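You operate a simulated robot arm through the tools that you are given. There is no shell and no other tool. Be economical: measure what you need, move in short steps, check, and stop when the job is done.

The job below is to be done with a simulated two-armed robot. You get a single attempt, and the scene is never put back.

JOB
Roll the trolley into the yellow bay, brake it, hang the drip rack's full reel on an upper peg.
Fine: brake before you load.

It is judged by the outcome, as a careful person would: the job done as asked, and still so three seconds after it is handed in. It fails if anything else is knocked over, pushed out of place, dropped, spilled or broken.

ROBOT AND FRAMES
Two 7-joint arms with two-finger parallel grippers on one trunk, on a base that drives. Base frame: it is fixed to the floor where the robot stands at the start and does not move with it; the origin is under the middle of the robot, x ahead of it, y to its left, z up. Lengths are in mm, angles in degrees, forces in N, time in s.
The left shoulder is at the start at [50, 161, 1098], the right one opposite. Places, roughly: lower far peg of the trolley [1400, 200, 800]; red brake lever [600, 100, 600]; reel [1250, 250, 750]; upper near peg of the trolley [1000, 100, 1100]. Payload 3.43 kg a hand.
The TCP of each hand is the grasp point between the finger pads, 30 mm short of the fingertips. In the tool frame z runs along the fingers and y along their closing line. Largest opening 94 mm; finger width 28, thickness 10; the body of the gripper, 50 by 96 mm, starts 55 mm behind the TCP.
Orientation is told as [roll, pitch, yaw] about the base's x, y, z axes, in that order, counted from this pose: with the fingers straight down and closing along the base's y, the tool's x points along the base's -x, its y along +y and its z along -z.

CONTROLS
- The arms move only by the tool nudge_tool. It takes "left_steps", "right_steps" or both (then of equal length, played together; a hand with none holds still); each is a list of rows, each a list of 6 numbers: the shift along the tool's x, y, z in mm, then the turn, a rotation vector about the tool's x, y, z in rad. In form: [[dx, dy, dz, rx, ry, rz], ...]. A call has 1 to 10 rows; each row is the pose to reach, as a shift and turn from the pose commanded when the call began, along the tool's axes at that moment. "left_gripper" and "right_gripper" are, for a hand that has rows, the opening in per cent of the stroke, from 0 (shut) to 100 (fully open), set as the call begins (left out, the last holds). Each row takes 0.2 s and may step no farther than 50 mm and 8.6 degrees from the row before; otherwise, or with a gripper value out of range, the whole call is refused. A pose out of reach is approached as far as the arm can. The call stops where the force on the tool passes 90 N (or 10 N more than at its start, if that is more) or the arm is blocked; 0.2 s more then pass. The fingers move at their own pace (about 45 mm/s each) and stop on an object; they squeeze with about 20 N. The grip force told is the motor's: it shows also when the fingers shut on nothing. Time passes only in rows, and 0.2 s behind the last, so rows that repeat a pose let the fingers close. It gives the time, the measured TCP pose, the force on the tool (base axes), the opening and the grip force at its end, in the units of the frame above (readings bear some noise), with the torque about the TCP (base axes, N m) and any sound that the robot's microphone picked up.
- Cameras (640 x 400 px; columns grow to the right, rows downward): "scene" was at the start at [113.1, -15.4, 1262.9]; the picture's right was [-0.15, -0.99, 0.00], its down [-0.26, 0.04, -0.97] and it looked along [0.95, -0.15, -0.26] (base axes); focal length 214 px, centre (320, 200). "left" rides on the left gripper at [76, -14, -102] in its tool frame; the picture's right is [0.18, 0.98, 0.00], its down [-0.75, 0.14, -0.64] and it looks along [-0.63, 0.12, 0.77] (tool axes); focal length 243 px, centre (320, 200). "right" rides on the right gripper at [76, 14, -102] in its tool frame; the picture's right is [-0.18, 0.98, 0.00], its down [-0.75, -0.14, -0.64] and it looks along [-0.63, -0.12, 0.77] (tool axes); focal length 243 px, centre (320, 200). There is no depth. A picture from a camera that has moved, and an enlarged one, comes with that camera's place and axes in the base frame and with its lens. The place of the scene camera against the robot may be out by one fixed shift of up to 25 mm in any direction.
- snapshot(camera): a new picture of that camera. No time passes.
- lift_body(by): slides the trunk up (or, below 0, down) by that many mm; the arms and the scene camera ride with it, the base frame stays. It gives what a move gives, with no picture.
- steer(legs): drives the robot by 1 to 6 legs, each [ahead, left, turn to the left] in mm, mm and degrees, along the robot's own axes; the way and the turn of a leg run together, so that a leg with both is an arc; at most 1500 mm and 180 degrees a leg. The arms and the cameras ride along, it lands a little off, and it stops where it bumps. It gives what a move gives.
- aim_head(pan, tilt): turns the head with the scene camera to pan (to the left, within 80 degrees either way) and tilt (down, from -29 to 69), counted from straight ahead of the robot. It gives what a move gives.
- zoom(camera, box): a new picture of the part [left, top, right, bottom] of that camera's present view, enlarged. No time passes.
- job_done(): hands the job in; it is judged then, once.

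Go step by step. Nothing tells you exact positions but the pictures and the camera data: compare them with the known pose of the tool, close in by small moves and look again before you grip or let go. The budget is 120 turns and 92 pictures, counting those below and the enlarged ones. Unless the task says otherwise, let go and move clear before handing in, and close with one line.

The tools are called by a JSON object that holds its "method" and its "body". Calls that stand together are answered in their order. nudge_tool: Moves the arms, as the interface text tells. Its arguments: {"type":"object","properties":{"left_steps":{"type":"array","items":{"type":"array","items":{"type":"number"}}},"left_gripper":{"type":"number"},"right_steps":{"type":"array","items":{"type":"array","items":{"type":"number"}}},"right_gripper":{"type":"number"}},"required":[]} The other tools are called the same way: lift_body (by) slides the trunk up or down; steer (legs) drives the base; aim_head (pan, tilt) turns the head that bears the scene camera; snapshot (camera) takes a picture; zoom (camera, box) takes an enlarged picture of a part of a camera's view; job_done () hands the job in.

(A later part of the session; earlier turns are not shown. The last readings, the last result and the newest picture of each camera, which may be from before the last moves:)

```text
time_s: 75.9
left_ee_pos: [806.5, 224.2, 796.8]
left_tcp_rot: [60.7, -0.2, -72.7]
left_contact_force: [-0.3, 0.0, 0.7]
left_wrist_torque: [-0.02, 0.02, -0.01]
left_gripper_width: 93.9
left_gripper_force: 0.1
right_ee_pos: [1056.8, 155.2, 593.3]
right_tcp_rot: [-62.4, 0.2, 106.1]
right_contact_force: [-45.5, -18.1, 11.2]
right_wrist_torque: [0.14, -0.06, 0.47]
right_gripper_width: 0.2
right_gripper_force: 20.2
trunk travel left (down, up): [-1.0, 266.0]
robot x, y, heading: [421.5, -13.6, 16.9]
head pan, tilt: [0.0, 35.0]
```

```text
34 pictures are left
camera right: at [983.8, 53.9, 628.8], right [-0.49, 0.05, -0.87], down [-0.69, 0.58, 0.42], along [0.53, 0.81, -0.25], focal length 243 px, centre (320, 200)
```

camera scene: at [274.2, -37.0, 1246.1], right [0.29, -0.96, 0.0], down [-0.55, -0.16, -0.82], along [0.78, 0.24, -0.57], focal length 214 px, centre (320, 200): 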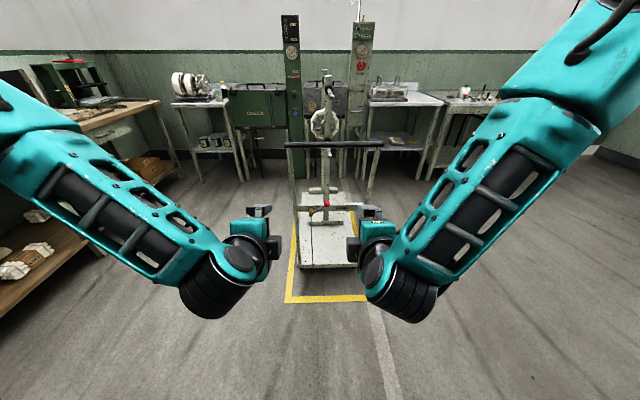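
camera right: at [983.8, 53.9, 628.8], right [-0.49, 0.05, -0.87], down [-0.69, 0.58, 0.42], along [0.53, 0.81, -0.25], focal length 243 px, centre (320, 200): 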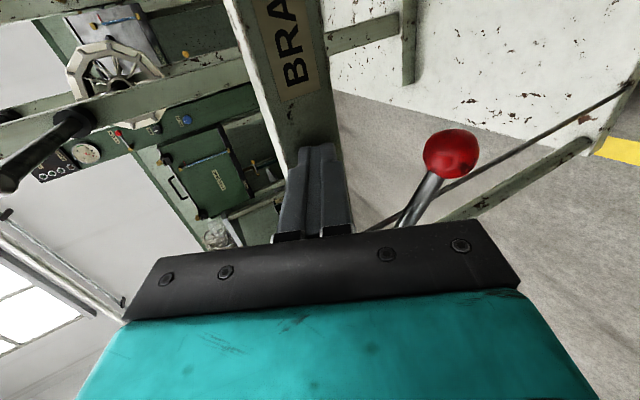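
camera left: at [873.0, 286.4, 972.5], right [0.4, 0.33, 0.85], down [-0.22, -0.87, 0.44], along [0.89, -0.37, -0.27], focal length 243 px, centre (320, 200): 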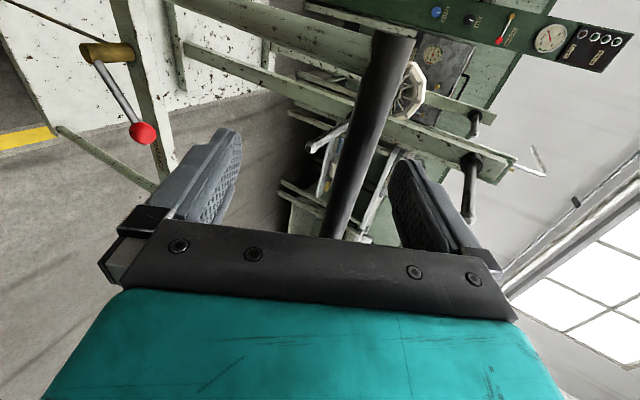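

The crossbar now holds about 48 N without giving way, against under 10 N with the lever up. I'll push a few millimetres more to be sure.

{"method": "nudge_tool", "body": {"right_steps": [[0, -1.4, 2.7, 0, 0, 0], [0, -2.8, 5.3, 0, 0, 0], [0, -2.8, 5.3, 0, 0, 0]]}}

{"method": "snapshot", "body": {"camera": "scene"}}

```text
time_s: 76.7
left_ee_pos: [807.2, 225.2, 797.4]
left_tcp_rot: [60.6, -0.1, -72.5]
left_contact_force: [0.1, 0.3, -0.9]
left_wrist_torque: [0.0, 0.03, 0.01]
left_gripper_width: 94.3
left_gripper_force: 0.1
right_ee_pos: [1063.5, 156.6, 592.6]
right_tcp_rot: [-62.2, 0.2, 106.2]
right_contact_force: [-31.7, -2.8, 1.8]
right_wrist_torque: [0.0, 0.14, 0.56]
right_gripper_width: 0.1
right_gripper_force: 19.9
trunk travel left (down, up): [-1.0, 266.0]
robot x, y, heading: [420.5, -8.7, 17.1]
head pan, tilt: [0.0, 35.0]
```

```text
33 pictures are left
camera scene: at [523.1, 27.0, 1107.1], right [0.29, -0.96, 0.0], down [-0.55, -0.17, -0.82], along [0.78, 0.24, -0.57], focal length 214 px, centre (320, 200)
```

scene: 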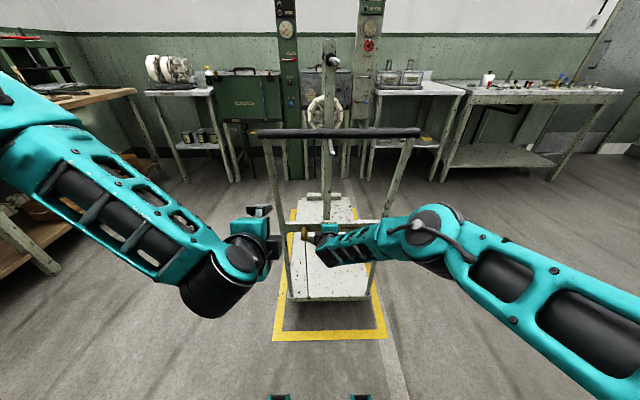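

The lever-down brake resists strongly, where up rolls free. So the lever is set and the trolley still sits inside the lines. I'll back off, tuck the hand and drive toward the drip rack.

{"method": "steer", "body": {"legs": [[-250, 0, 0]]}}

{"method": "nudge_tool", "body": {"right_steps": [[9, -6.6, -42, 0, 0, 0], [18, -13, -84, 0, 0, 0], [27, -20, -126, 0, 0, 0], [36, -26, -168, 0, 0, 0], [45, -33, -210, 0, 0, 0], [54, -39, -252, 0, 0, 0], [64, -46, -295, 0, 0, 0]], "right_gripper": 100}}

{"method": "lift_body", "body": {"by": 200}}

{"method": "steer", "body": {"legs": [[0, 980, 0], [1300, 0, 0]]}}

{"method": "aim_head", "body": {"pan": -10, "tilt": 25}}

{"method": "snapshot", "body": {"camera": "scene"}}

```text
time_s: 78.5
left_ee_pos: [571.4, 150.4, 795.5]
left_tcp_rot: [60.5, -0.2, -72.6]
left_contact_force: [-0.8, -0.6, 0.0]
left_wrist_torque: [0.02, -0.02, -0.01]
left_gripper_width: 93.9
left_gripper_force: 0.0
right_ee_pos: [830.6, 81.7, 595.4]
right_tcp_rot: [-62.6, 0.2, 105.8]
right_contact_force: [0.0, -0.5, 0.0]
right_wrist_torque: [0.0, -0.01, 0.06]
right_gripper_width: 0.0
right_gripper_force: 20.1
trunk travel left (down, up): [-1.0, 266.0]
robot x, y, heading: [183.7, -81.2, 16.9]
head pan, tilt: [0.0, 35.0]
```

```text
time_s: 80.1
left_ee_pos: [570.5, 151.5, 795.6]
left_tcp_rot: [60.6, -0.3, -72.8]
left_contact_force: [0.3, -0.4, -0.6]
left_wrist_torque: [0.0, -0.01, 0.02]
left_gripper_width: 93.8
left_gripper_force: 0.0
right_ee_pos: [615.9, -46.5, 772.2]
right_tcp_rot: [-62.6, 0.1, 105.6]
right_contact_force: [-1.0, -0.5, -0.1]
right_wrist_torque: [-0.03, -0.01, 0.01]
right_gripper_width: 93.9
right_gripper_force: 0.1
trunk travel left (down, up): [-1.0, 266.0]
robot x, y, heading: [186.1, -84.3, 16.8]
head pan, tilt: [0.0, 35.0]
```

```text
time_s: 82.3
left_ee_pos: [571.4, 150.8, 994.6]
left_tcp_rot: [60.6, -0.2, -72.7]
left_contact_force: [0.0, 0.6, 0.0]
left_wrist_torque: [0.0, 0.02, -0.05]
left_gripper_width: 93.9
left_gripper_force: 0.0
right_ee_pos: [616.1, -45.5, 971.3]
right_tcp_rot: [-62.6, 0.2, 105.7]
right_contact_force: [-0.6, -0.7, -0.3]
right_wrist_torque: [0.02, -0.03, 0.03]
right_gripper_width: 94.0
right_gripper_force: 0.1
trunk travel left (down, up): [-201.0, 66.0]
robot x, y, heading: [186.4, -78.8, 16.9]
head pan, tilt: [0.0, 35.0]
```

```text
time_s: 97.2
left_ee_pos: [1533.6, 1439.3, 995.4]
left_tcp_rot: [60.6, -0.2, -73.6]
left_contact_force: [-1.0, 0.4, -0.2]
left_wrist_torque: [0.0, 0.0, 0.01]
left_gripper_width: 94.0
left_gripper_force: 0.1
right_ee_pos: [1575.7, 1242.8, 971.1]
right_tcp_rot: [-62.6, 0.1, 104.8]
right_contact_force: [0.4, -0.2, 0.5]
right_wrist_torque: [0.02, 0.01, 0.0]
right_gripper_width: 94.0
right_gripper_force: 0.1
trunk travel left (down, up): [-201.0, 66.0]
robot x, y, heading: [1145.7, 1215.0, 16.1]
head pan, tilt: [0.0, 35.0]
```

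```text
time_s: 98.0
left_ee_pos: [1534.2, 1439.8, 996.9]
left_tcp_rot: [60.6, -0.2, -73.6]
left_contact_force: [1.3, -0.3, -0.4]
left_wrist_torque: [0.01, 0.01, -0.01]
left_gripper_width: 93.9
left_gripper_force: 0.1
right_ee_pos: [1577.0, 1241.0, 970.7]
right_tcp_rot: [-62.7, 0.2, 104.8]
right_contact_force: [-0.5, 0.0, 0.0]
right_wrist_torque: [-0.01, 0.01, 0.04]
right_gripper_width: 93.9
right_gripper_force: 0.0
trunk travel left (down, up): [-201.0, 66.0]
robot x, y, heading: [1142.6, 1211.1, 16.2]
head pan, tilt: [-10.0, 25.0]
```

```text
32 pictures are left
camera scene: at [1254.3, 1231.9, 1322.8], right [0.11, -0.99, 0.0], down [-0.42, -0.04, -0.91], along [0.9, 0.1, -0.42], focal length 214 px, centre (320, 200)
```

scene: 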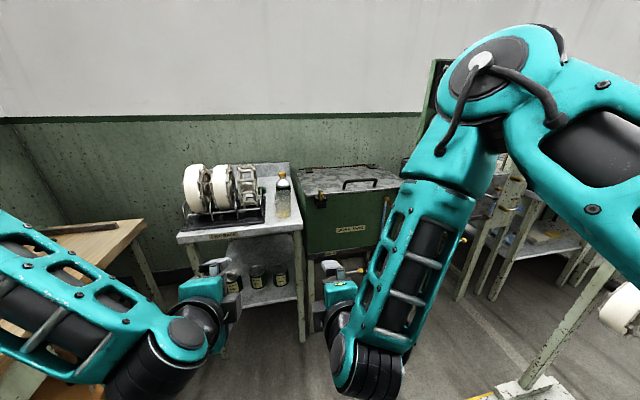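

The drip rack is in front of me and the trolley's far end is at lower right. I'll zoom in on both.

{"method": "zoom", "body": {"camera": "scene", "box": [160, 145, 320, 245]}}

{"method": "aim_head", "body": {"pan": -55, "tilt": 35}}

{"method": "snapshot", "body": {"camera": "scene"}}

```text
4.00 times, centred on (240, 195) of scene
camera zoom: at [1254.3, 1231.9, 1322.8], right [0.11, -0.99, 0.0], down [-0.42, -0.04, -0.91], along [0.9, 0.1, -0.42], focal length 858 px, centre (640, 220)
```

zoom: 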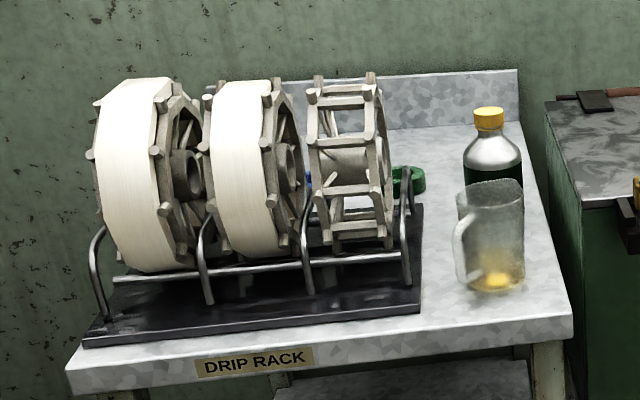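

```text
time_s: 99.1
left_ee_pos: [1534.0, 1439.6, 995.1]
left_tcp_rot: [60.5, -0.2, -73.6]
left_contact_force: [0.8, -0.2, -0.4]
left_wrist_torque: [-0.01, 0.03, 0.01]
left_gripper_width: 93.8
left_gripper_force: 0.1
right_ee_pos: [1576.7, 1241.3, 970.3]
right_tcp_rot: [-62.7, 0.3, 104.9]
right_contact_force: [-0.3, 0.3, 0.5]
right_wrist_torque: [-0.02, -0.03, 0.01]
right_gripper_width: 94.1
right_gripper_force: 0.0
trunk travel left (down, up): [-201.0, 66.0]
robot x, y, heading: [1142.3, 1211.2, 16.1]
head pan, tilt: [-55.0, 35.0]
```

```text
30 pictures are left
camera scene: at [1231.2, 1166.8, 1307.1], right [-0.63, -0.78, 0.0], down [-0.45, 0.36, -0.82], along [0.64, -0.51, -0.57], focal length 214 px, centre (320, 200)
```

scene: 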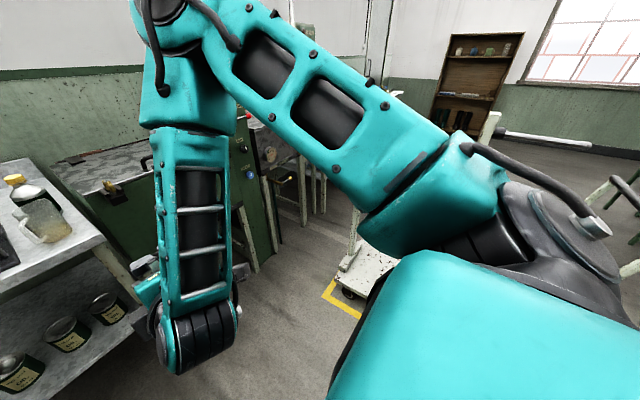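

Two reels on the rack carry white film, and I need a closer look to tell which is full. I'll also check the trolley's far corner against the bay line.

{"method": "zoom", "body": {"camera": "scene", "box": [300, 200, 420, 330]}}

{"method": "steer", "body": {"legs": [[350, 0, 0]]}}

{"method": "aim_head", "body": {"pan": 0, "tilt": 25}}

{"method": "snapshot", "body": {"camera": "scene"}}

```text
3.08 times, centred on (360, 265) of scene
camera zoom: at [1231.2, 1166.8, 1307.1], right [-0.63, -0.78, 0.0], down [-0.45, 0.36, -0.82], along [0.64, -0.51, -0.57], focal length 660 px, centre (197, 0)
```

zoom: 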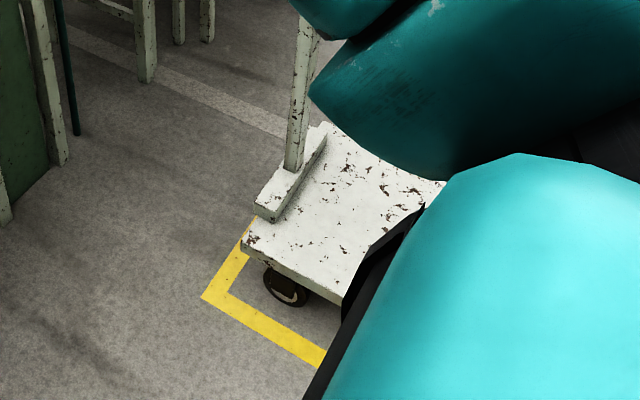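

```text
time_s: 101.4
left_ee_pos: [1872.9, 1534.8, 996.0]
left_tcp_rot: [60.4, -0.2, -73.7]
left_contact_force: [-0.3, 0.2, 0.3]
left_wrist_torque: [-0.02, 0.02, 0.02]
left_gripper_width: 94.2
left_gripper_force: 0.0
right_ee_pos: [1913.6, 1338.4, 971.1]
right_tcp_rot: [-62.5, 0.2, 104.6]
right_contact_force: [0.3, 0.8, 0.0]
right_wrist_torque: [0.0, -0.01, -0.03]
right_gripper_width: 93.9
right_gripper_force: 0.1
trunk travel left (down, up): [-201.0, 66.0]
robot x, y, heading: [1480.3, 1306.1, 15.7]
head pan, tilt: [-55.0, 35.0]
```

```text
time_s: 102.6
left_ee_pos: [1871.1, 1533.8, 995.2]
left_tcp_rot: [60.5, -0.2, -73.7]
left_contact_force: [-0.3, 0.2, 0.9]
left_wrist_torque: [0.01, -0.01, -0.03]
left_gripper_width: 93.9
left_gripper_force: 0.0
right_ee_pos: [1912.9, 1335.9, 970.5]
right_tcp_rot: [-62.6, 0.2, 104.7]
right_contact_force: [-0.7, 0.1, -0.1]
right_wrist_torque: [0.02, -0.02, -0.05]
right_gripper_width: 94.0
right_gripper_force: 0.1
trunk travel left (down, up): [-201.0, 66.0]
robot x, y, heading: [1478.1, 1310.7, 16.0]
head pan, tilt: [0.0, 25.0]
```

```text
28 pictures are left
camera scene: at [1588.4, 1343.4, 1322.8], right [0.27, -0.96, 0.0], down [-0.41, -0.12, -0.91], along [0.87, 0.25, -0.42], focal length 214 px, centre (320, 200)
```

scene: 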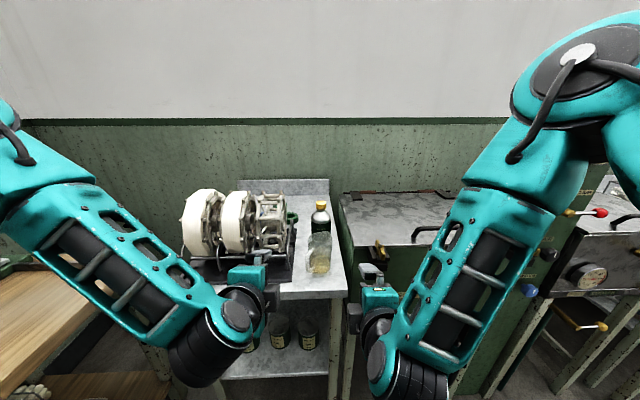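

The trolley's corner and wheel are inside the yellow line. Now a closer look at the reels.

{"method": "zoom", "body": {"camera": "scene", "box": [170, 170, 350, 283]}}

```text
3.54 times, centred on (260, 226) of scene
camera zoom: at [1588.4, 1343.4, 1322.8], right [0.27, -0.96, 0.0], down [-0.41, -0.12, -0.91], along [0.87, 0.25, -0.42], focal length 759 px, centre (532, 106)
```

zoom: 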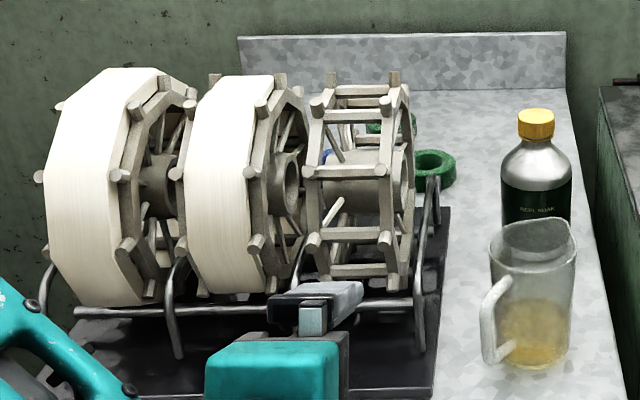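

The leftmost reel has the thickest wrap, right out past its frame tips, so I take it as the full one. The middle is part-wound and the right one is empty. I'll turn the left hand so its fingers close sideways across a reel.

{"method": "nudge_tool", "body": {"left_steps": [[0, 0, 0, 0, 0, -0.15], [0, 0, 0, 0, 0, -0.3], [0, 0, 0, 0, 0, -0.45], [0, 0, 0, 0, 0, -0.6], [0, 0, 0, 0, 0, -0.75], [0, 0, 0, 0, 0, -0.9], [0, 0, 0, 0, 0, -1.05], [0, 0, 0, 0, 0, -1.2], [0, 0, 0, 0, 0, -1.35], [0, 0, 0, 0, 0, -1.5]]}}

{"method": "snapshot", "body": {"camera": "left"}}

```text
time_s: 104.8
left_ee_pos: [1872.0, 1533.5, 995.8]
left_tcp_rot: [6.3, -60.4, 8.8]
left_contact_force: [0.1, -0.3, -0.1]
left_wrist_torque: [-0.01, -0.01, -0.01]
left_gripper_width: 94.3
left_gripper_force: 0.0
right_ee_pos: [1913.0, 1337.5, 972.1]
right_tcp_rot: [-62.6, 0.1, 104.5]
right_contact_force: [0.2, -0.5, -0.9]
right_wrist_torque: [0.0, 0.0, 0.02]
right_gripper_width: 94.0
right_gripper_force: 0.0
trunk travel left (down, up): [-201.0, 66.0]
robot x, y, heading: [1482.4, 1306.0, 15.9]
head pan, tilt: [0.0, 25.0]
```

```text
26 pictures are left
camera left: at [1752.1, 1489.5, 979.7], right [-0.33, 0.94, -0.11], down [-0.2, 0.04, 0.98], along [0.92, 0.35, 0.18], focal length 243 px, centre (320, 200)
```

left: 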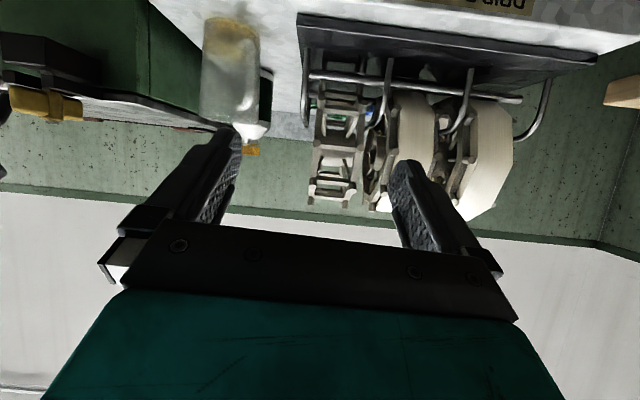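

I place the full reel's centre at about (2068, 1913, 947), with a diameter near 225 mm and a width near 80 mm. Before sidestepping left I'll check the space around my left elbow and the bench.

{"method": "aim_head", "body": {"pan": 55, "tilt": 15}}

{"method": "snapshot", "body": {"camera": "scene"}}

```text
time_s: 106.0
left_ee_pos: [1871.3, 1534.9, 996.5]
left_tcp_rot: [6.9, -60.3, 8.3]
left_contact_force: [-0.6, 0.2, -0.2]
left_wrist_torque: [0.02, 0.01, 0.04]
left_gripper_width: 93.8
left_gripper_force: 0.0
right_ee_pos: [1913.8, 1336.4, 970.4]
right_tcp_rot: [-62.6, 0.2, 104.6]
right_contact_force: [0.6, -0.8, -0.4]
right_wrist_torque: [0.0, -0.01, 0.01]
right_gripper_width: 93.9
right_gripper_force: 0.1
trunk travel left (down, up): [-201.0, 66.0]
robot x, y, heading: [1481.8, 1304.2, 15.7]
head pan, tilt: [55.0, 15.0]
```

```text
25 pictures are left
camera scene: at [1530.4, 1406.5, 1339.1], right [0.94, -0.33, 0.0], down [-0.09, -0.24, -0.97], along [0.32, 0.91, -0.26], focal length 214 px, centre (320, 200)
```

scene: 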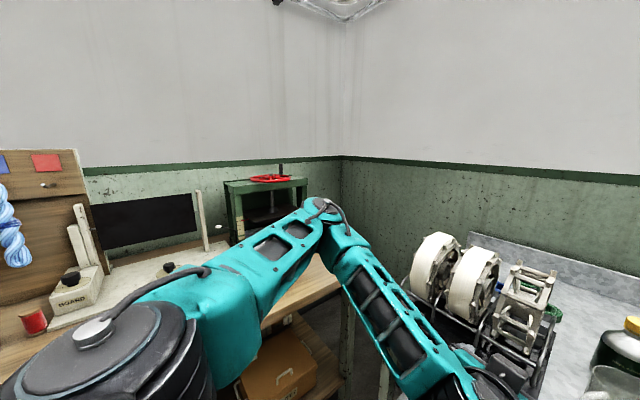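

The elbow has about 150 mm or more to spare from the press on the bench. I'll zoom once more to confirm the full reel, then sidestep left and raise the trunk.

{"method": "zoom", "body": {"camera": "scene", "box": [390, 215, 570, 340]}}

{"method": "lift_body", "body": {"by": 60}}

{"method": "steer", "body": {"legs": [[0, 258, 1]]}}

{"method": "nudge_tool", "body": {"left_steps": [[0, 20, 0, 0, 0, -0.035], [0, 40, 0, 0, 0, -0.07]]}}

{"method": "snapshot", "body": {"camera": "left"}}

```text
3.20 times, centred on (480, 278) of scene
camera zoom: at [1530.4, 1406.5, 1339.1], right [0.94, -0.33, 0.0], down [-0.09, -0.24, -0.97], along [0.32, 0.91, -0.26], focal length 686 px, centre (-192, -48)
```

zoom: 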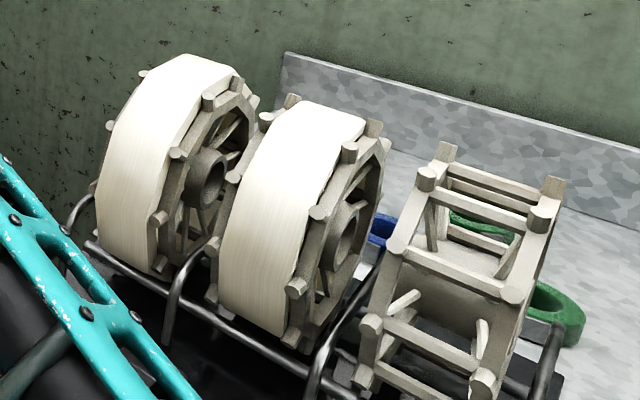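

```text
time_s: 107.0
left_ee_pos: [1871.9, 1533.9, 1055.7]
left_tcp_rot: [6.8, -60.2, 8.4]
left_contact_force: [-0.2, 0.3, -0.6]
left_wrist_torque: [0.0, 0.01, 0.05]
left_gripper_width: 93.9
left_gripper_force: 0.0
right_ee_pos: [1913.4, 1336.9, 1030.2]
right_tcp_rot: [-62.6, 0.3, 104.6]
right_contact_force: [1.4, 0.3, -0.6]
right_wrist_torque: [0.0, 0.01, 0.01]
right_gripper_width: 93.7
right_gripper_force: 0.0
trunk travel left (down, up): [-261.0, 6.0]
robot x, y, heading: [1479.9, 1308.4, 16.2]
head pan, tilt: [55.0, 15.0]
```

```text
time_s: 109.9
left_ee_pos: [1794.6, 1791.3, 1055.3]
left_tcp_rot: [6.7, -60.3, 9.4]
left_contact_force: [0.0, -0.2, 0.4]
left_wrist_torque: [-0.02, -0.01, 0.01]
left_gripper_width: 94.0
left_gripper_force: 0.2
right_ee_pos: [1838.9, 1595.2, 1031.1]
right_tcp_rot: [-62.6, 0.1, 105.8]
right_contact_force: [-0.4, 0.3, 0.9]
right_wrist_torque: [0.01, -0.03, 0.0]
right_gripper_width: 94.3
right_gripper_force: 0.0
trunk travel left (down, up): [-261.0, 6.0]
robot x, y, heading: [1407.6, 1558.6, 17.0]
head pan, tilt: [55.0, 15.0]
```

```text
time_s: 110.5
left_ee_pos: [1782.7, 1828.6, 1059.9]
left_tcp_rot: [-0.3, -60.5, 17.6]
left_contact_force: [0.4, 0.0, -0.4]
left_wrist_torque: [-0.05, 0.01, 0.01]
left_gripper_width: 93.6
left_gripper_force: 0.0
right_ee_pos: [1840.8, 1594.0, 1030.8]
right_tcp_rot: [-62.7, 0.1, 105.6]
right_contact_force: [0.4, 1.1, 0.2]
right_wrist_torque: [0.0, 0.03, 0.02]
right_gripper_width: 93.9
right_gripper_force: 0.1
trunk travel left (down, up): [-261.0, 6.0]
robot x, y, heading: [1406.9, 1556.3, 17.1]
head pan, tilt: [55.0, 15.0]
```

```text
23 pictures are left
camera left: at [1666.2, 1777.6, 1043.5], right [-0.38, 0.91, -0.16], down [-0.22, 0.08, 0.97], along [0.9, 0.4, 0.17], focal length 243 px, centre (320, 200)
```

left: 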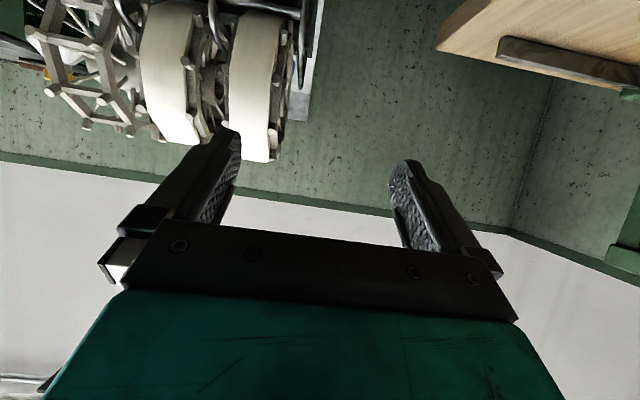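

The lateral estimates refine to a reel centre near (1998, 1812, 975), so I'm about 78 mm too far left. I'll shift the hand right and look again.

{"method": "nudge_tool", "body": {"left_steps": [[0, -40, 0, 0, 0, 0], [0, -78, 0, 0, 0, 0]]}}

{"method": "snapshot", "body": {"camera": "left"}}

{"method": "aim_head", "body": {"pan": 10, "tilt": 35}}

{"method": "snapshot", "body": {"camera": "scene"}}

```text
time_s: 111.1
left_ee_pos: [1806.5, 1754.0, 1058.6]
left_tcp_rot: [-0.2, -60.5, 17.5]
left_contact_force: [0.4, -0.6, 0.4]
left_wrist_torque: [-0.01, 0.0, 0.03]
left_gripper_width: 94.1
left_gripper_force: 0.0
right_ee_pos: [1840.0, 1593.9, 1029.6]
right_tcp_rot: [-62.6, 0.1, 105.7]
right_contact_force: [0.6, -0.7, -0.7]
right_wrist_torque: [-0.05, 0.04, 0.04]
right_gripper_width: 93.8
right_gripper_force: 0.0
trunk travel left (down, up): [-261.0, 6.0]
robot x, y, heading: [1406.0, 1560.0, 17.1]
head pan, tilt: [55.0, 15.0]
```

```text
22 pictures are left
camera left: at [1689.5, 1702.4, 1043.3], right [-0.38, 0.91, -0.16], down [-0.22, 0.08, 0.97], along [0.9, 0.4, 0.17], focal length 243 px, centre (320, 200)
```

left: 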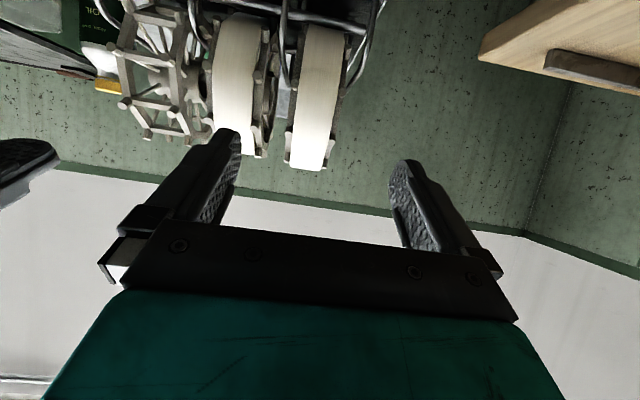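

```text
time_s: 112.3
left_ee_pos: [1806.7, 1755.4, 1058.6]
left_tcp_rot: [-0.2, -60.5, 17.5]
left_contact_force: [-0.1, 0.0, 0.3]
left_wrist_torque: [0.0, 0.0, -0.03]
left_gripper_width: 93.8
left_gripper_force: 0.0
right_ee_pos: [1839.0, 1595.0, 1030.5]
right_tcp_rot: [-62.6, 0.2, 105.7]
right_contact_force: [-0.1, -0.4, 0.9]
right_wrist_torque: [0.02, 0.01, 0.01]
right_gripper_width: 94.0
right_gripper_force: 0.0
trunk travel left (down, up): [-261.0, 6.0]
robot x, y, heading: [1408.4, 1563.0, 17.3]
head pan, tilt: [10.0, 35.0]
```

```text
21 pictures are left
camera scene: at [1504.7, 1608.7, 1367.1], right [0.45, -0.89, 0.0], down [-0.51, -0.26, -0.82], along [0.73, 0.37, -0.57], focal length 214 px, centre (320, 200)
```

scene: 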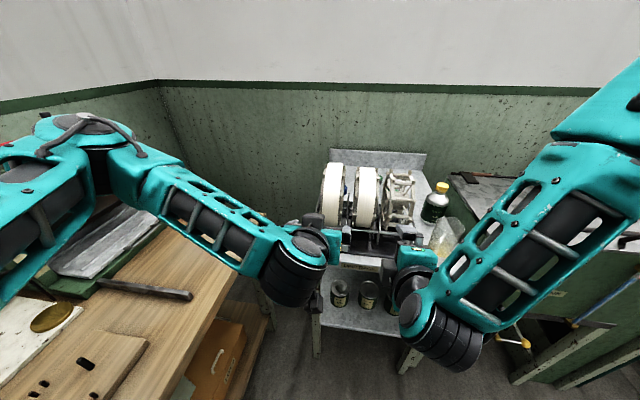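

The full reel is now centred on the approach line. I'll raise slightly and advance most of the way along the finger direction, then check.

{"method": "nudge_tool", "body": {"left_steps": [[-19.6, 0, 0, 0, 0, 0], [-19.6, 0, 30, 0, 0, 0], [-19.6, 0, 60, 0, 0, 0], [-19.6, 0, 85, 0, 0, 0]]}}

{"method": "snapshot", "body": {"camera": "left"}}

```text
time_s: 113.3
left_ee_pos: [1887.3, 1779.0, 1033.8]
left_tcp_rot: [-0.2, -60.5, 17.4]
left_contact_force: [-1.1, 0.6, 0.6]
left_wrist_torque: [0.0, 0.02, 0.01]
left_gripper_width: 94.0
left_gripper_force: 0.1
right_ee_pos: [1839.2, 1593.1, 1029.8]
right_tcp_rot: [-62.7, 0.2, 105.6]
right_contact_force: [0.9, 0.3, 0.3]
right_wrist_torque: [-0.03, 0.04, 0.03]
right_gripper_width: 93.9
right_gripper_force: 0.1
trunk travel left (down, up): [-261.0, 6.0]
robot x, y, heading: [1408.0, 1559.3, 16.8]
head pan, tilt: [10.0, 35.0]
```

```text
20 pictures are left
camera left: at [1769.9, 1727.7, 1017.8], right [-0.38, 0.91, -0.16], down [-0.22, 0.08, 0.97], along [0.9, 0.4, 0.17], focal length 243 px, centre (320, 200)
```

left: 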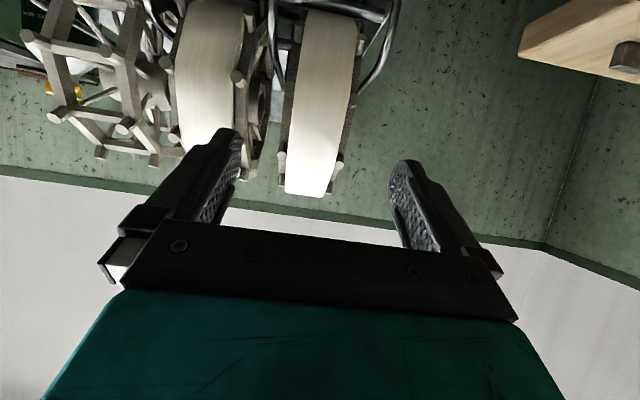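

The reel is about 50–60 mm wide, and the neighbouring reel leaves only a narrow gap. I'll set the opening to about 64 mm, shift 6 mm right, and check before going in.

{"method": "nudge_tool", "body": {"left_steps": [[0, -6, 0, 0, 0, 0], [0, -6, 0, 0, 0, 0], [0, -6, 5, 0, 0, 0], [0, -6, 10, 0, 0, 0]], "left_gripper": 68}}

{"method": "zoom", "body": {"camera": "left", "box": [180, 30, 440, 230]}}

```text
time_s: 114.3
left_ee_pos: [1896.8, 1776.7, 1028.4]
left_tcp_rot: [-0.3, -60.5, 17.6]
left_contact_force: [0.4, 0.2, -0.3]
left_wrist_torque: [-0.03, 0.01, 0.01]
left_gripper_width: 63.8
left_gripper_force: 0.2
right_ee_pos: [1839.0, 1594.2, 1031.0]
right_tcp_rot: [-62.6, 0.2, 105.6]
right_contact_force: [0.8, -0.4, 0.1]
right_wrist_torque: [0.02, 0.02, -0.04]
right_gripper_width: 94.3
right_gripper_force: 0.0
trunk travel left (down, up): [-261.0, 6.0]
robot x, y, heading: [1403.1, 1558.2, 16.9]
head pan, tilt: [10.0, 35.0]
```

```text
2.00 times, centred on (310, 130) of left
camera zoom: at [1780.0, 1724.8, 1013.1], right [-0.38, 0.91, -0.16], down [-0.22, 0.08, 0.97], along [0.9, 0.4, 0.17], focal length 485 px, centre (340, 340)
```

zoom: 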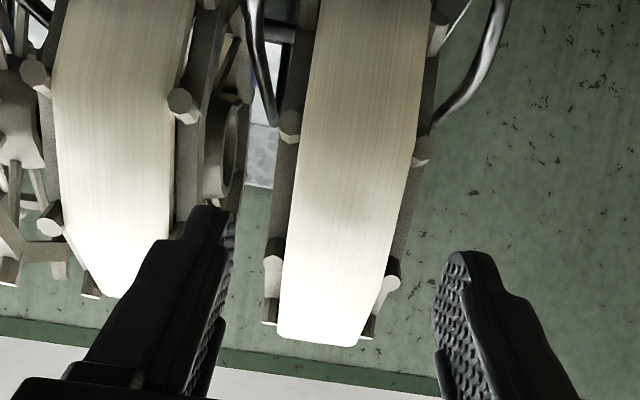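

The fingers straddle the full reel evenly and clear its neighbour. I'll advance the last 45 mm and close.

{"method": "nudge_tool", "body": {"left_steps": [[0, 0, 15, 0, 0, 0], [0, 0, 30, 0, 0, 0], [0, 0, 45, 0, 0, 0]]}}

{"method": "zoom", "body": {"camera": "left", "box": [180, 30, 440, 230]}}

```text
time_s: 115.1
left_ee_pos: [1935.4, 1788.3, 1007.0]
left_tcp_rot: [-0.3, -60.4, 17.5]
left_contact_force: [0.1, -0.2, -0.9]
left_wrist_torque: [0.01, 0.02, -0.05]
left_gripper_width: 63.8
left_gripper_force: 0.1
right_ee_pos: [1840.1, 1593.4, 1030.9]
right_tcp_rot: [-62.6, 0.1, 105.6]
right_contact_force: [-0.2, -0.3, -0.1]
right_wrist_torque: [-0.02, -0.01, 0.02]
right_gripper_width: 93.9
right_gripper_force: 0.0
trunk travel left (down, up): [-261.0, 6.0]
robot x, y, heading: [1404.8, 1558.5, 16.8]
head pan, tilt: [10.0, 35.0]
```

```text
2.00 times, centred on (310, 130) of left
camera zoom: at [1817.8, 1736.7, 991.3], right [-0.38, 0.91, -0.16], down [-0.22, 0.08, 0.97], along [0.9, 0.4, 0.17], focal length 485 px, centre (340, 340)
```

zoom: 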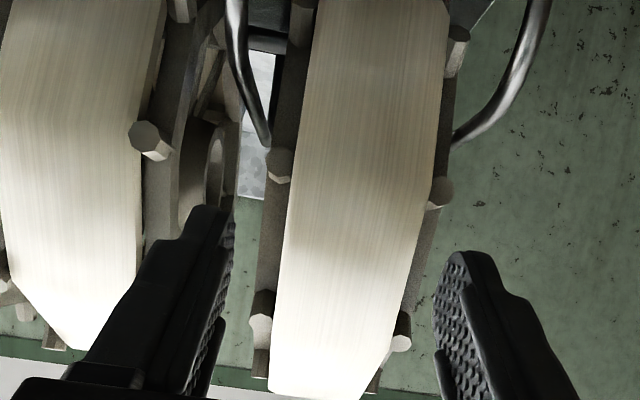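

The rim is still about 44 mm ahead of the grasp point. I'll go another 38 mm, slightly higher to stay off the rack wires, then close.

{"method": "nudge_tool", "body": {"left_steps": [[-5, 0, 10, 0, 0, 0], [-5, 0, 20, 0, 0, 0], [-5, 0, 30, 0, 0, 0], [-5, 0, 39, 0, 0, 0]]}}

{"method": "nudge_tool", "body": {"left_steps": [[0, 0, 0, 0, 0, 0], [0, 0, 0, 0, 0, 0], [0, 0, 0, 0, 0, 0], [0, 0, 0, 0, 0, 0]], "left_gripper": 0}}

{"method": "zoom", "body": {"camera": "left", "box": [180, 30, 440, 230]}}

```text
time_s: 116.2
left_ee_pos: [1965.3, 1794.5, 1017.3]
left_tcp_rot: [-0.3, -63.4, 17.5]
left_contact_force: [-44.5, -5.4, 45.6]
left_wrist_torque: [2.18, -0.82, 1.87]
left_gripper_width: 68.8
left_gripper_force: 4.5
right_ee_pos: [1831.1, 1592.7, 1035.8]
right_tcp_rot: [-63.1, 0.2, 105.7]
right_contact_force: [0.2, -0.2, 0.2]
right_wrist_torque: [0.0, -0.01, -0.02]
right_gripper_width: 94.2
right_gripper_force: 0.1
trunk travel left (down, up): [-261.0, 6.0]
robot x, y, heading: [1405.0, 1558.9, 17.4]
head pan, tilt: [10.0, 35.0]
stopped in row 4 (left hand): the force on the tool passed its limit at 94 N (the readings are from after the stop); the commanded pose is now the measured one
```

```text
time_s: 117.2
left_ee_pos: [1965.1, 1797.8, 1005.4]
left_tcp_rot: [-0.4, -62.3, 17.6]
left_contact_force: [-40.6, 5.6, 34.1]
left_wrist_torque: [0.31, -0.86, 0.64]
left_gripper_width: 0.1
left_gripper_force: 16.8
right_ee_pos: [1834.3, 1593.4, 1033.6]
right_tcp_rot: [-63.0, 0.3, 105.8]
right_contact_force: [-0.4, 0.3, -0.4]
right_wrist_torque: [-0.01, 0.01, 0.01]
right_gripper_width: 94.1
right_gripper_force: 0.0
trunk travel left (down, up): [-261.0, 6.0]
robot x, y, heading: [1406.3, 1555.5, 16.7]
head pan, tilt: [10.0, 35.0]
```

```text
2.00 times, centred on (310, 130) of left
camera zoom: at [1849.5, 1745.3, 987.5], right [-0.38, 0.91, -0.17], down [-0.25, 0.07, 0.97], along [0.89, 0.4, 0.2], focal length 485 px, centre (340, 340)
```

zoom: 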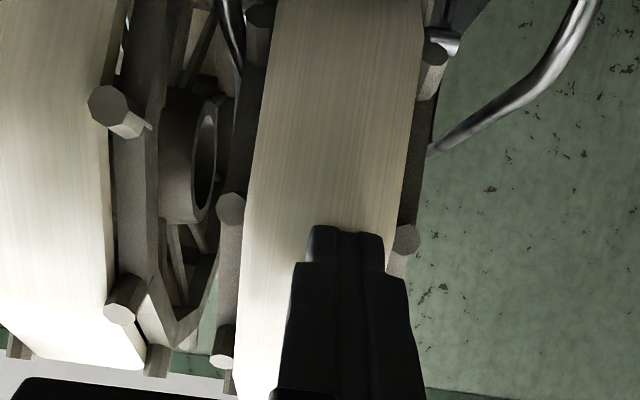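

The fingers struck the reel's stubs, so it's wider than I judged, and they shut on nothing. I'll back straight off and check whether anything shifted.

{"method": "nudge_tool", "body": {"left_steps": [[0, 0, -20, 0, 0, 0], [0, 0, -45, 0, 0, 0], [0, 0, -75, 0, 0, 0], [0, 0, -75, 0, 0, 0], [0, 0, -75, 0, 0, 0], [0, 0, -75, 0, 0, 0]], "left_gripper": 0}}

{"method": "snapshot", "body": {"camera": "left"}}

{"method": "zoom", "body": {"camera": "scene", "box": [290, 140, 470, 260]}}

```text
time_s: 118.6
left_ee_pos: [1907.9, 1778.3, 1038.0]
left_tcp_rot: [-0.3, -61.6, 17.5]
left_contact_force: [0.0, -0.4, 0.8]
left_wrist_torque: [-0.05, -0.02, 0.0]
left_gripper_width: 0.0
left_gripper_force: 20.0
right_ee_pos: [1838.9, 1595.0, 1031.1]
right_tcp_rot: [-62.5, 0.3, 105.6]
right_contact_force: [0.0, -0.1, 0.1]
right_wrist_torque: [0.0, 0.02, 0.01]
right_gripper_width: 93.8
right_gripper_force: 0.1
trunk travel left (down, up): [-261.0, 6.0]
robot x, y, heading: [1404.5, 1554.6, 17.0]
head pan, tilt: [10.0, 35.0]
```

```text
16 pictures are left
camera left: at [1791.2, 1727.2, 1019.7], right [-0.37, 0.91, -0.16], down [-0.24, 0.08, 0.97], along [0.9, 0.4, 0.19], focal length 243 px, centre (320, 200)
```

left: 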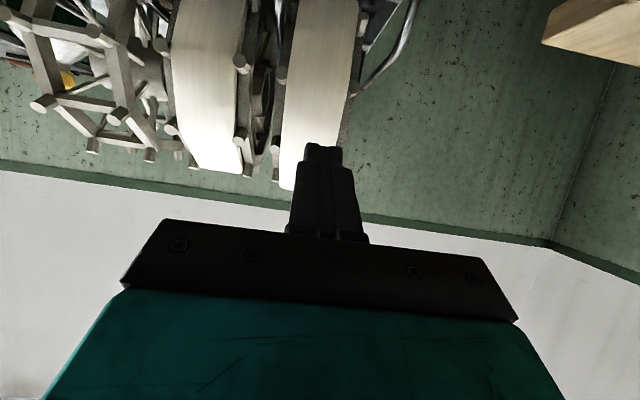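

```text
3.33 times, centred on (380, 200) of scene
camera zoom: at [1503.7, 1608.5, 1367.1], right [0.45, -0.89, 0.0], down [-0.51, -0.26, -0.82], along [0.73, 0.37, -0.57], focal length 715 px, centre (120, 200)
```

zoom: 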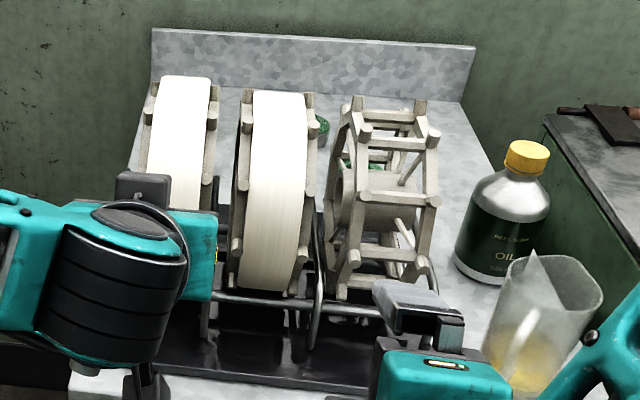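

Everything is still in place. The reel is nearer 70 mm wide, with a gap of about 20 mm to its neighbour. I'll open to 80 mm, shift 6.5 mm right and a little higher, and close in with a check.

{"method": "nudge_tool", "body": {"left_steps": [[-10, -6.5, 0, 0, 0, 0], [-10, -6.5, 0, 0, 0, 0], [-10, -6.5, 0, 0, 0, 0], [-10, -6.5, 0, 0, 0, 0], [-10, -6.5, 15, 0, 0, 0], [-10, -6.5, 30, 0, 0, 0], [-10, -6.5, 45, 0, 0, 0]], "left_gripper": 85}}

{"method": "zoom", "body": {"camera": "left", "box": [180, 30, 440, 230]}}

```text
time_s: 120.2
left_ee_pos: [1952.0, 1785.3, 1025.2]
left_tcp_rot: [-0.3, -61.6, 17.3]
left_contact_force: [-0.6, -0.9, 0.2]
left_wrist_torque: [-0.02, -0.03, 0.0]
left_gripper_width: 79.9
left_gripper_force: 0.0
right_ee_pos: [1838.8, 1593.5, 1031.1]
right_tcp_rot: [-62.6, 0.2, 105.7]
right_contact_force: [-0.2, 0.2, 0.2]
right_wrist_torque: [0.02, 0.0, 0.02]
right_gripper_width: 94.1
right_gripper_force: 0.0
trunk travel left (down, up): [-261.0, 6.0]
robot x, y, heading: [1406.5, 1558.2, 16.9]
head pan, tilt: [10.0, 35.0]
```

```text
2.00 times, centred on (310, 130) of left
camera zoom: at [1835.9, 1733.5, 1006.3], right [-0.37, 0.91, -0.16], down [-0.24, 0.08, 0.97], along [0.9, 0.4, 0.19], focal length 485 px, centre (340, 340)
```

zoom: 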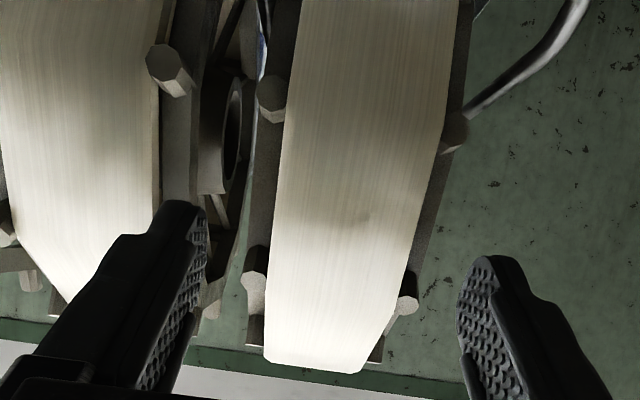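

Centring is good: the reel is within 1–2 mm of the hand's mid-plane, with about 5 mm either side. I'll advance 55 mm and watch the force.

{"method": "nudge_tool", "body": {"left_steps": [[0, 1, 11, 0, 0, 0], [0, 1, 22, 0, 0, 0], [0, 1, 33, 0, 0, 0], [0, 1, 44, 0, 0, 0], [0, 1, 54, 0, 0, 0]]}}

{"method": "zoom", "body": {"camera": "left", "box": [180, 30, 440, 230]}}

```text
time_s: 121.4
left_ee_pos: [1997.2, 1801.0, 998.7]
left_tcp_rot: [-0.2, -61.6, 17.5]
left_contact_force: [0.1, -0.1, -1.0]
left_wrist_torque: [-0.01, 0.0, -0.01]
left_gripper_width: 80.1
left_gripper_force: 0.1
right_ee_pos: [1838.7, 1593.5, 1031.9]
right_tcp_rot: [-62.6, 0.2, 105.6]
right_contact_force: [-0.6, -0.8, -0.9]
right_wrist_torque: [-0.03, 0.03, -0.01]
right_gripper_width: 94.2
right_gripper_force: 0.0
trunk travel left (down, up): [-261.0, 6.0]
robot x, y, heading: [1409.4, 1557.2, 16.7]
head pan, tilt: [10.0, 35.0]
```

```text
2.00 times, centred on (310, 130) of left
camera zoom: at [1880.4, 1748.3, 980.9], right [-0.37, 0.91, -0.16], down [-0.24, 0.08, 0.97], along [0.9, 0.4, 0.19], focal length 485 px, centre (340, 340)
```

zoom: 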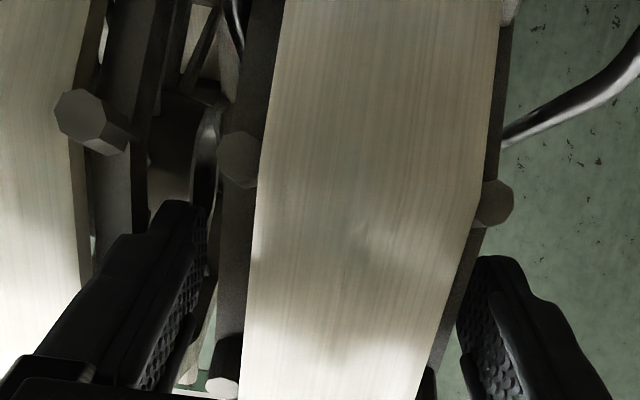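

No contact, and the fingers straddle the rim with about 20 mm of overlap. Closing now.

{"method": "nudge_tool", "body": {"left_steps": [[0, 0, 6, 0, 0, 0], [0, 0, 6, 0, 0, 0], [0, 0, 6, 0, 0, 0], [0, 0, 6, 0, 0, 0]], "left_gripper": 0}}

```text
time_s: 122.4
left_ee_pos: [2000.7, 1800.6, 998.2]
left_tcp_rot: [-0.4, -61.8, 17.5]
left_contact_force: [-10.9, -0.4, 7.4]
left_wrist_torque: [0.12, 0.15, 0.44]
left_gripper_width: 70.3
left_gripper_force: 19.9
right_ee_pos: [1836.4, 1594.3, 1030.9]
right_tcp_rot: [-62.8, 0.1, 105.7]
right_contact_force: [-0.7, -0.4, -0.1]
right_wrist_torque: [0.01, -0.01, -0.05]
right_gripper_width: 94.1
right_gripper_force: 0.1
trunk travel left (down, up): [-261.0, 6.0]
robot x, y, heading: [1405.7, 1561.4, 16.9]
head pan, tilt: [10.0, 35.0]
```

The reel is gripped at 70 mm. I'll lift gently straight up.

{"method": "nudge_tool", "body": {"left_steps": [[-9, 0, -5, 0, 0, 0], [-18, 0, -9, 0, 0, 0], [-26, 0, -14, 0, 0, 0], [-35, 0, -19, 0, 0, 0]]}}

{"method": "snapshot", "body": {"camera": "scene"}}

```text
time_s: 123.4
left_ee_pos: [2001.6, 1801.6, 1035.0]
left_tcp_rot: [-0.3, -61.6, 17.5]
left_contact_force: [0.3, -0.7, -2.1]
left_wrist_torque: [-0.04, 0.21, -0.02]
left_gripper_width: 70.5
left_gripper_force: 20.1
right_ee_pos: [1838.6, 1594.3, 1031.6]
right_tcp_rot: [-62.6, 0.2, 105.7]
right_contact_force: [0.7, -0.4, 0.2]
right_wrist_torque: [0.01, 0.04, -0.02]
right_gripper_width: 94.0
right_gripper_force: 0.0
trunk travel left (down, up): [-261.0, 6.0]
robot x, y, heading: [1408.4, 1555.6, 16.7]
head pan, tilt: [10.0, 35.0]
```

```text
12 pictures are left
camera scene: at [1503.9, 1608.6, 1367.0], right [0.45, -0.89, 0.0], down [-0.51, -0.26, -0.82], along [0.73, 0.37, -0.57], focal length 214 px, centre (320, 200)
```

scene: 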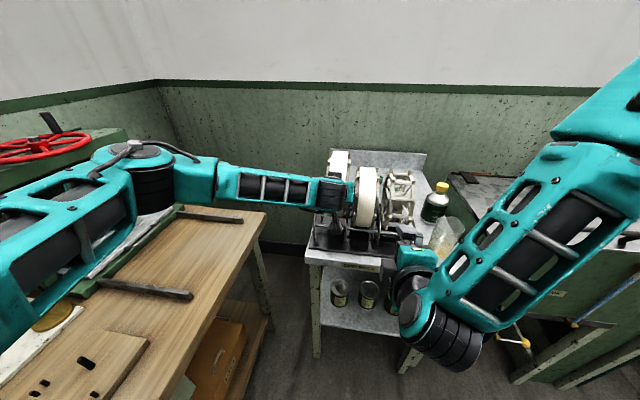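

The reel lifted cleanly, and it's light, about 2 N. I'll raise it more, then back away from the table.

{"method": "nudge_tool", "body": {"left_steps": [[-18, 0, -9, 0, 0, 0], [-35, 0, -19, 0, 0, 0], [-53, 0, -28, 0, 0, 0], [-70, 0, -38, 0, 0, 0], [-80, 0, -43, 0, 0, 0]]}}

{"method": "snapshot", "body": {"camera": "scene"}}

```text
time_s: 124.6
left_ee_pos: [2002.0, 1801.6, 1126.9]
left_tcp_rot: [-0.2, -61.6, 17.3]
left_contact_force: [0.2, 0.1, -2.6]
left_wrist_torque: [-0.07, 0.22, -0.02]
left_gripper_width: 70.4
left_gripper_force: 19.6
right_ee_pos: [1838.9, 1594.8, 1030.2]
right_tcp_rot: [-62.7, 0.2, 105.7]
right_contact_force: [-0.5, 1.2, -0.4]
right_wrist_torque: [0.03, -0.01, -0.02]
right_gripper_width: 94.2
right_gripper_force: 0.0
trunk travel left (down, up): [-261.0, 6.0]
robot x, y, heading: [1406.5, 1560.5, 16.9]
head pan, tilt: [10.0, 35.0]
```

```text
11 pictures are left
camera scene: at [1503.9, 1608.6, 1367.0], right [0.45, -0.89, 0.0], down [-0.51, -0.26, -0.82], along [0.73, 0.37, -0.57], focal length 214 px, centre (320, 200)
```

scene: 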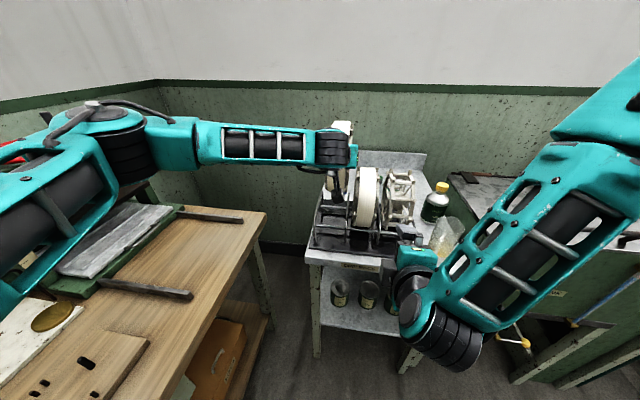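

The reel is clear of the rack. I'll back away, sidestep right and turn to face the trolley from its left side, so the reel's axis lines up with the pegs.

{"method": "steer", "body": {"legs": [[-320, 0, 0], [0, -230, 0], [0, 0, -90]]}}

{"method": "aim_head", "body": {"pan": 0, "tilt": 20}}

{"method": "snapshot", "body": {"camera": "scene"}}

```text
time_s: 132.8
left_ee_pos: [1411.8, 650.7, 1126.6]
left_tcp_rot: [-0.3, -61.6, -72.2]
left_contact_force: [0.7, -0.7, -3.9]
left_wrist_torque: [0.2, 0.05, -0.01]
left_gripper_width: 70.3
left_gripper_force: 20.5
right_ee_pos: [1203.0, 813.7, 1030.8]
right_tcp_rot: [-62.6, 0.1, 15.9]
right_contact_force: [-0.4, 0.5, 0.3]
right_wrist_torque: [-0.01, 0.01, 0.01]
right_gripper_width: 93.9
right_gripper_force: 0.1
trunk travel left (down, up): [-261.0, 6.0]
robot x, y, heading: [1165.0, 1248.9, -73.0]
head pan, tilt: [10.0, 35.0]
```

```text
time_s: 133.5
left_ee_pos: [1412.3, 651.7, 1127.4]
left_tcp_rot: [-0.3, -61.6, -72.1]
left_contact_force: [0.1, -0.5, -2.7]
left_wrist_torque: [0.21, 0.1, -0.02]
left_gripper_width: 70.3
left_gripper_force: 19.9
right_ee_pos: [1203.7, 812.1, 1030.8]
right_tcp_rot: [-62.6, 0.2, 16.0]
right_contact_force: [1.0, -0.1, 0.1]
right_wrist_torque: [-0.02, -0.02, -0.01]
right_gripper_width: 93.7
right_gripper_force: 0.1
trunk travel left (down, up): [-261.0, 6.0]
robot x, y, heading: [1162.2, 1247.0, -72.7]
head pan, tilt: [0.0, 20.0]
```

```text
10 pictures are left
camera scene: at [1185.7, 1117.0, 1390.8], right [-0.95, -0.3, 0.0], down [-0.1, 0.33, -0.94], along [0.28, -0.9, -0.34], focal length 214 px, centre (320, 200)
```

scene: 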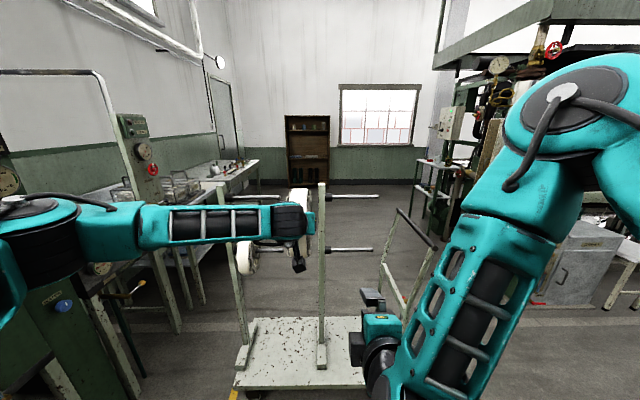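

From this side I see the near post's upper peg free, pointing toward the handle with its tip at about A≈1200 along the trolley. I'll sidestep right past the tip, move in, and look.

{"method": "steer", "body": {"legs": [[0, -430, 0], [200, 0, 0]]}}

{"method": "aim_head", "body": {"pan": 15, "tilt": 25}}

{"method": "snapshot", "body": {"camera": "scene"}}

{"method": "snapshot", "body": {"camera": "left"}}

```text
time_s: 139.1
left_ee_pos: [1056.6, 331.5, 1125.0]
left_tcp_rot: [-0.3, -61.6, -72.3]
left_contact_force: [0.5, -0.7, -3.8]
left_wrist_torque: [0.22, 0.06, 0.0]
left_gripper_width: 70.2
left_gripper_force: 19.9
right_ee_pos: [849.9, 494.6, 1030.1]
right_tcp_rot: [-62.7, 0.2, 16.0]
right_contact_force: [0.1, -0.3, -0.7]
right_wrist_torque: [-0.04, -0.01, 0.01]
right_gripper_width: 93.7
right_gripper_force: 0.1
trunk travel left (down, up): [-261.0, 6.0]
robot x, y, heading: [814.0, 929.5, -72.8]
head pan, tilt: [0.0, 20.0]
```

```text
time_s: 139.8
left_ee_pos: [1057.5, 333.9, 1125.7]
left_tcp_rot: [-0.2, -61.6, -72.3]
left_contact_force: [0.0, 0.1, -2.3]
left_wrist_torque: [0.27, 0.06, 0.02]
left_gripper_width: 70.0
left_gripper_force: 20.2
right_ee_pos: [850.0, 496.4, 1031.8]
right_tcp_rot: [-62.6, 0.2, 15.8]
right_contact_force: [-0.7, -0.3, 0.6]
right_wrist_torque: [-0.01, -0.03, 0.0]
right_gripper_width: 94.2
right_gripper_force: 0.0
trunk travel left (down, up): [-261.0, 6.0]
robot x, y, heading: [816.4, 927.7, -73.0]
head pan, tilt: [15.0, 25.0]
```

```text
9 pictures are left
camera scene: at [854.0, 810.3, 1382.8], right [-0.85, -0.53, 0.0], down [-0.22, 0.36, -0.91], along [0.48, -0.77, -0.42], focal length 214 px, centre (320, 200)
```

scene: 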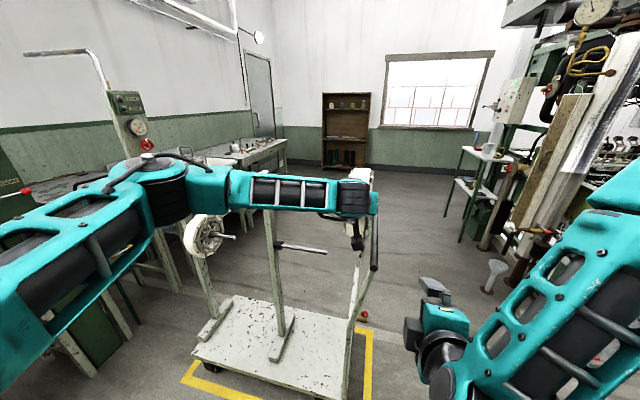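

```text
8 pictures are left
camera left: at [1006.2, 449.0, 1108.3], right [0.91, 0.38, -0.16], down [0.08, 0.24, 0.97], along [0.4, -0.89, 0.19], focal length 243 px, centre (320, 200)
```

left: 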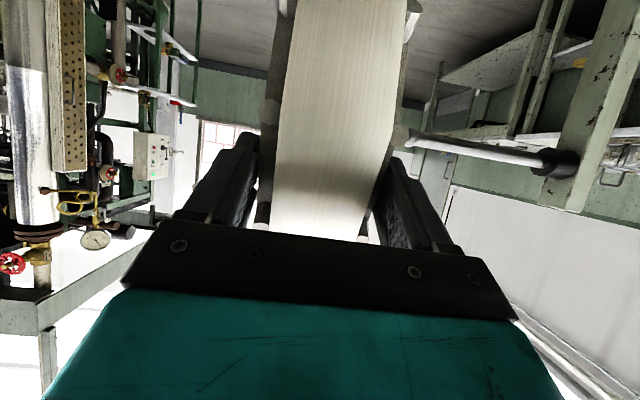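

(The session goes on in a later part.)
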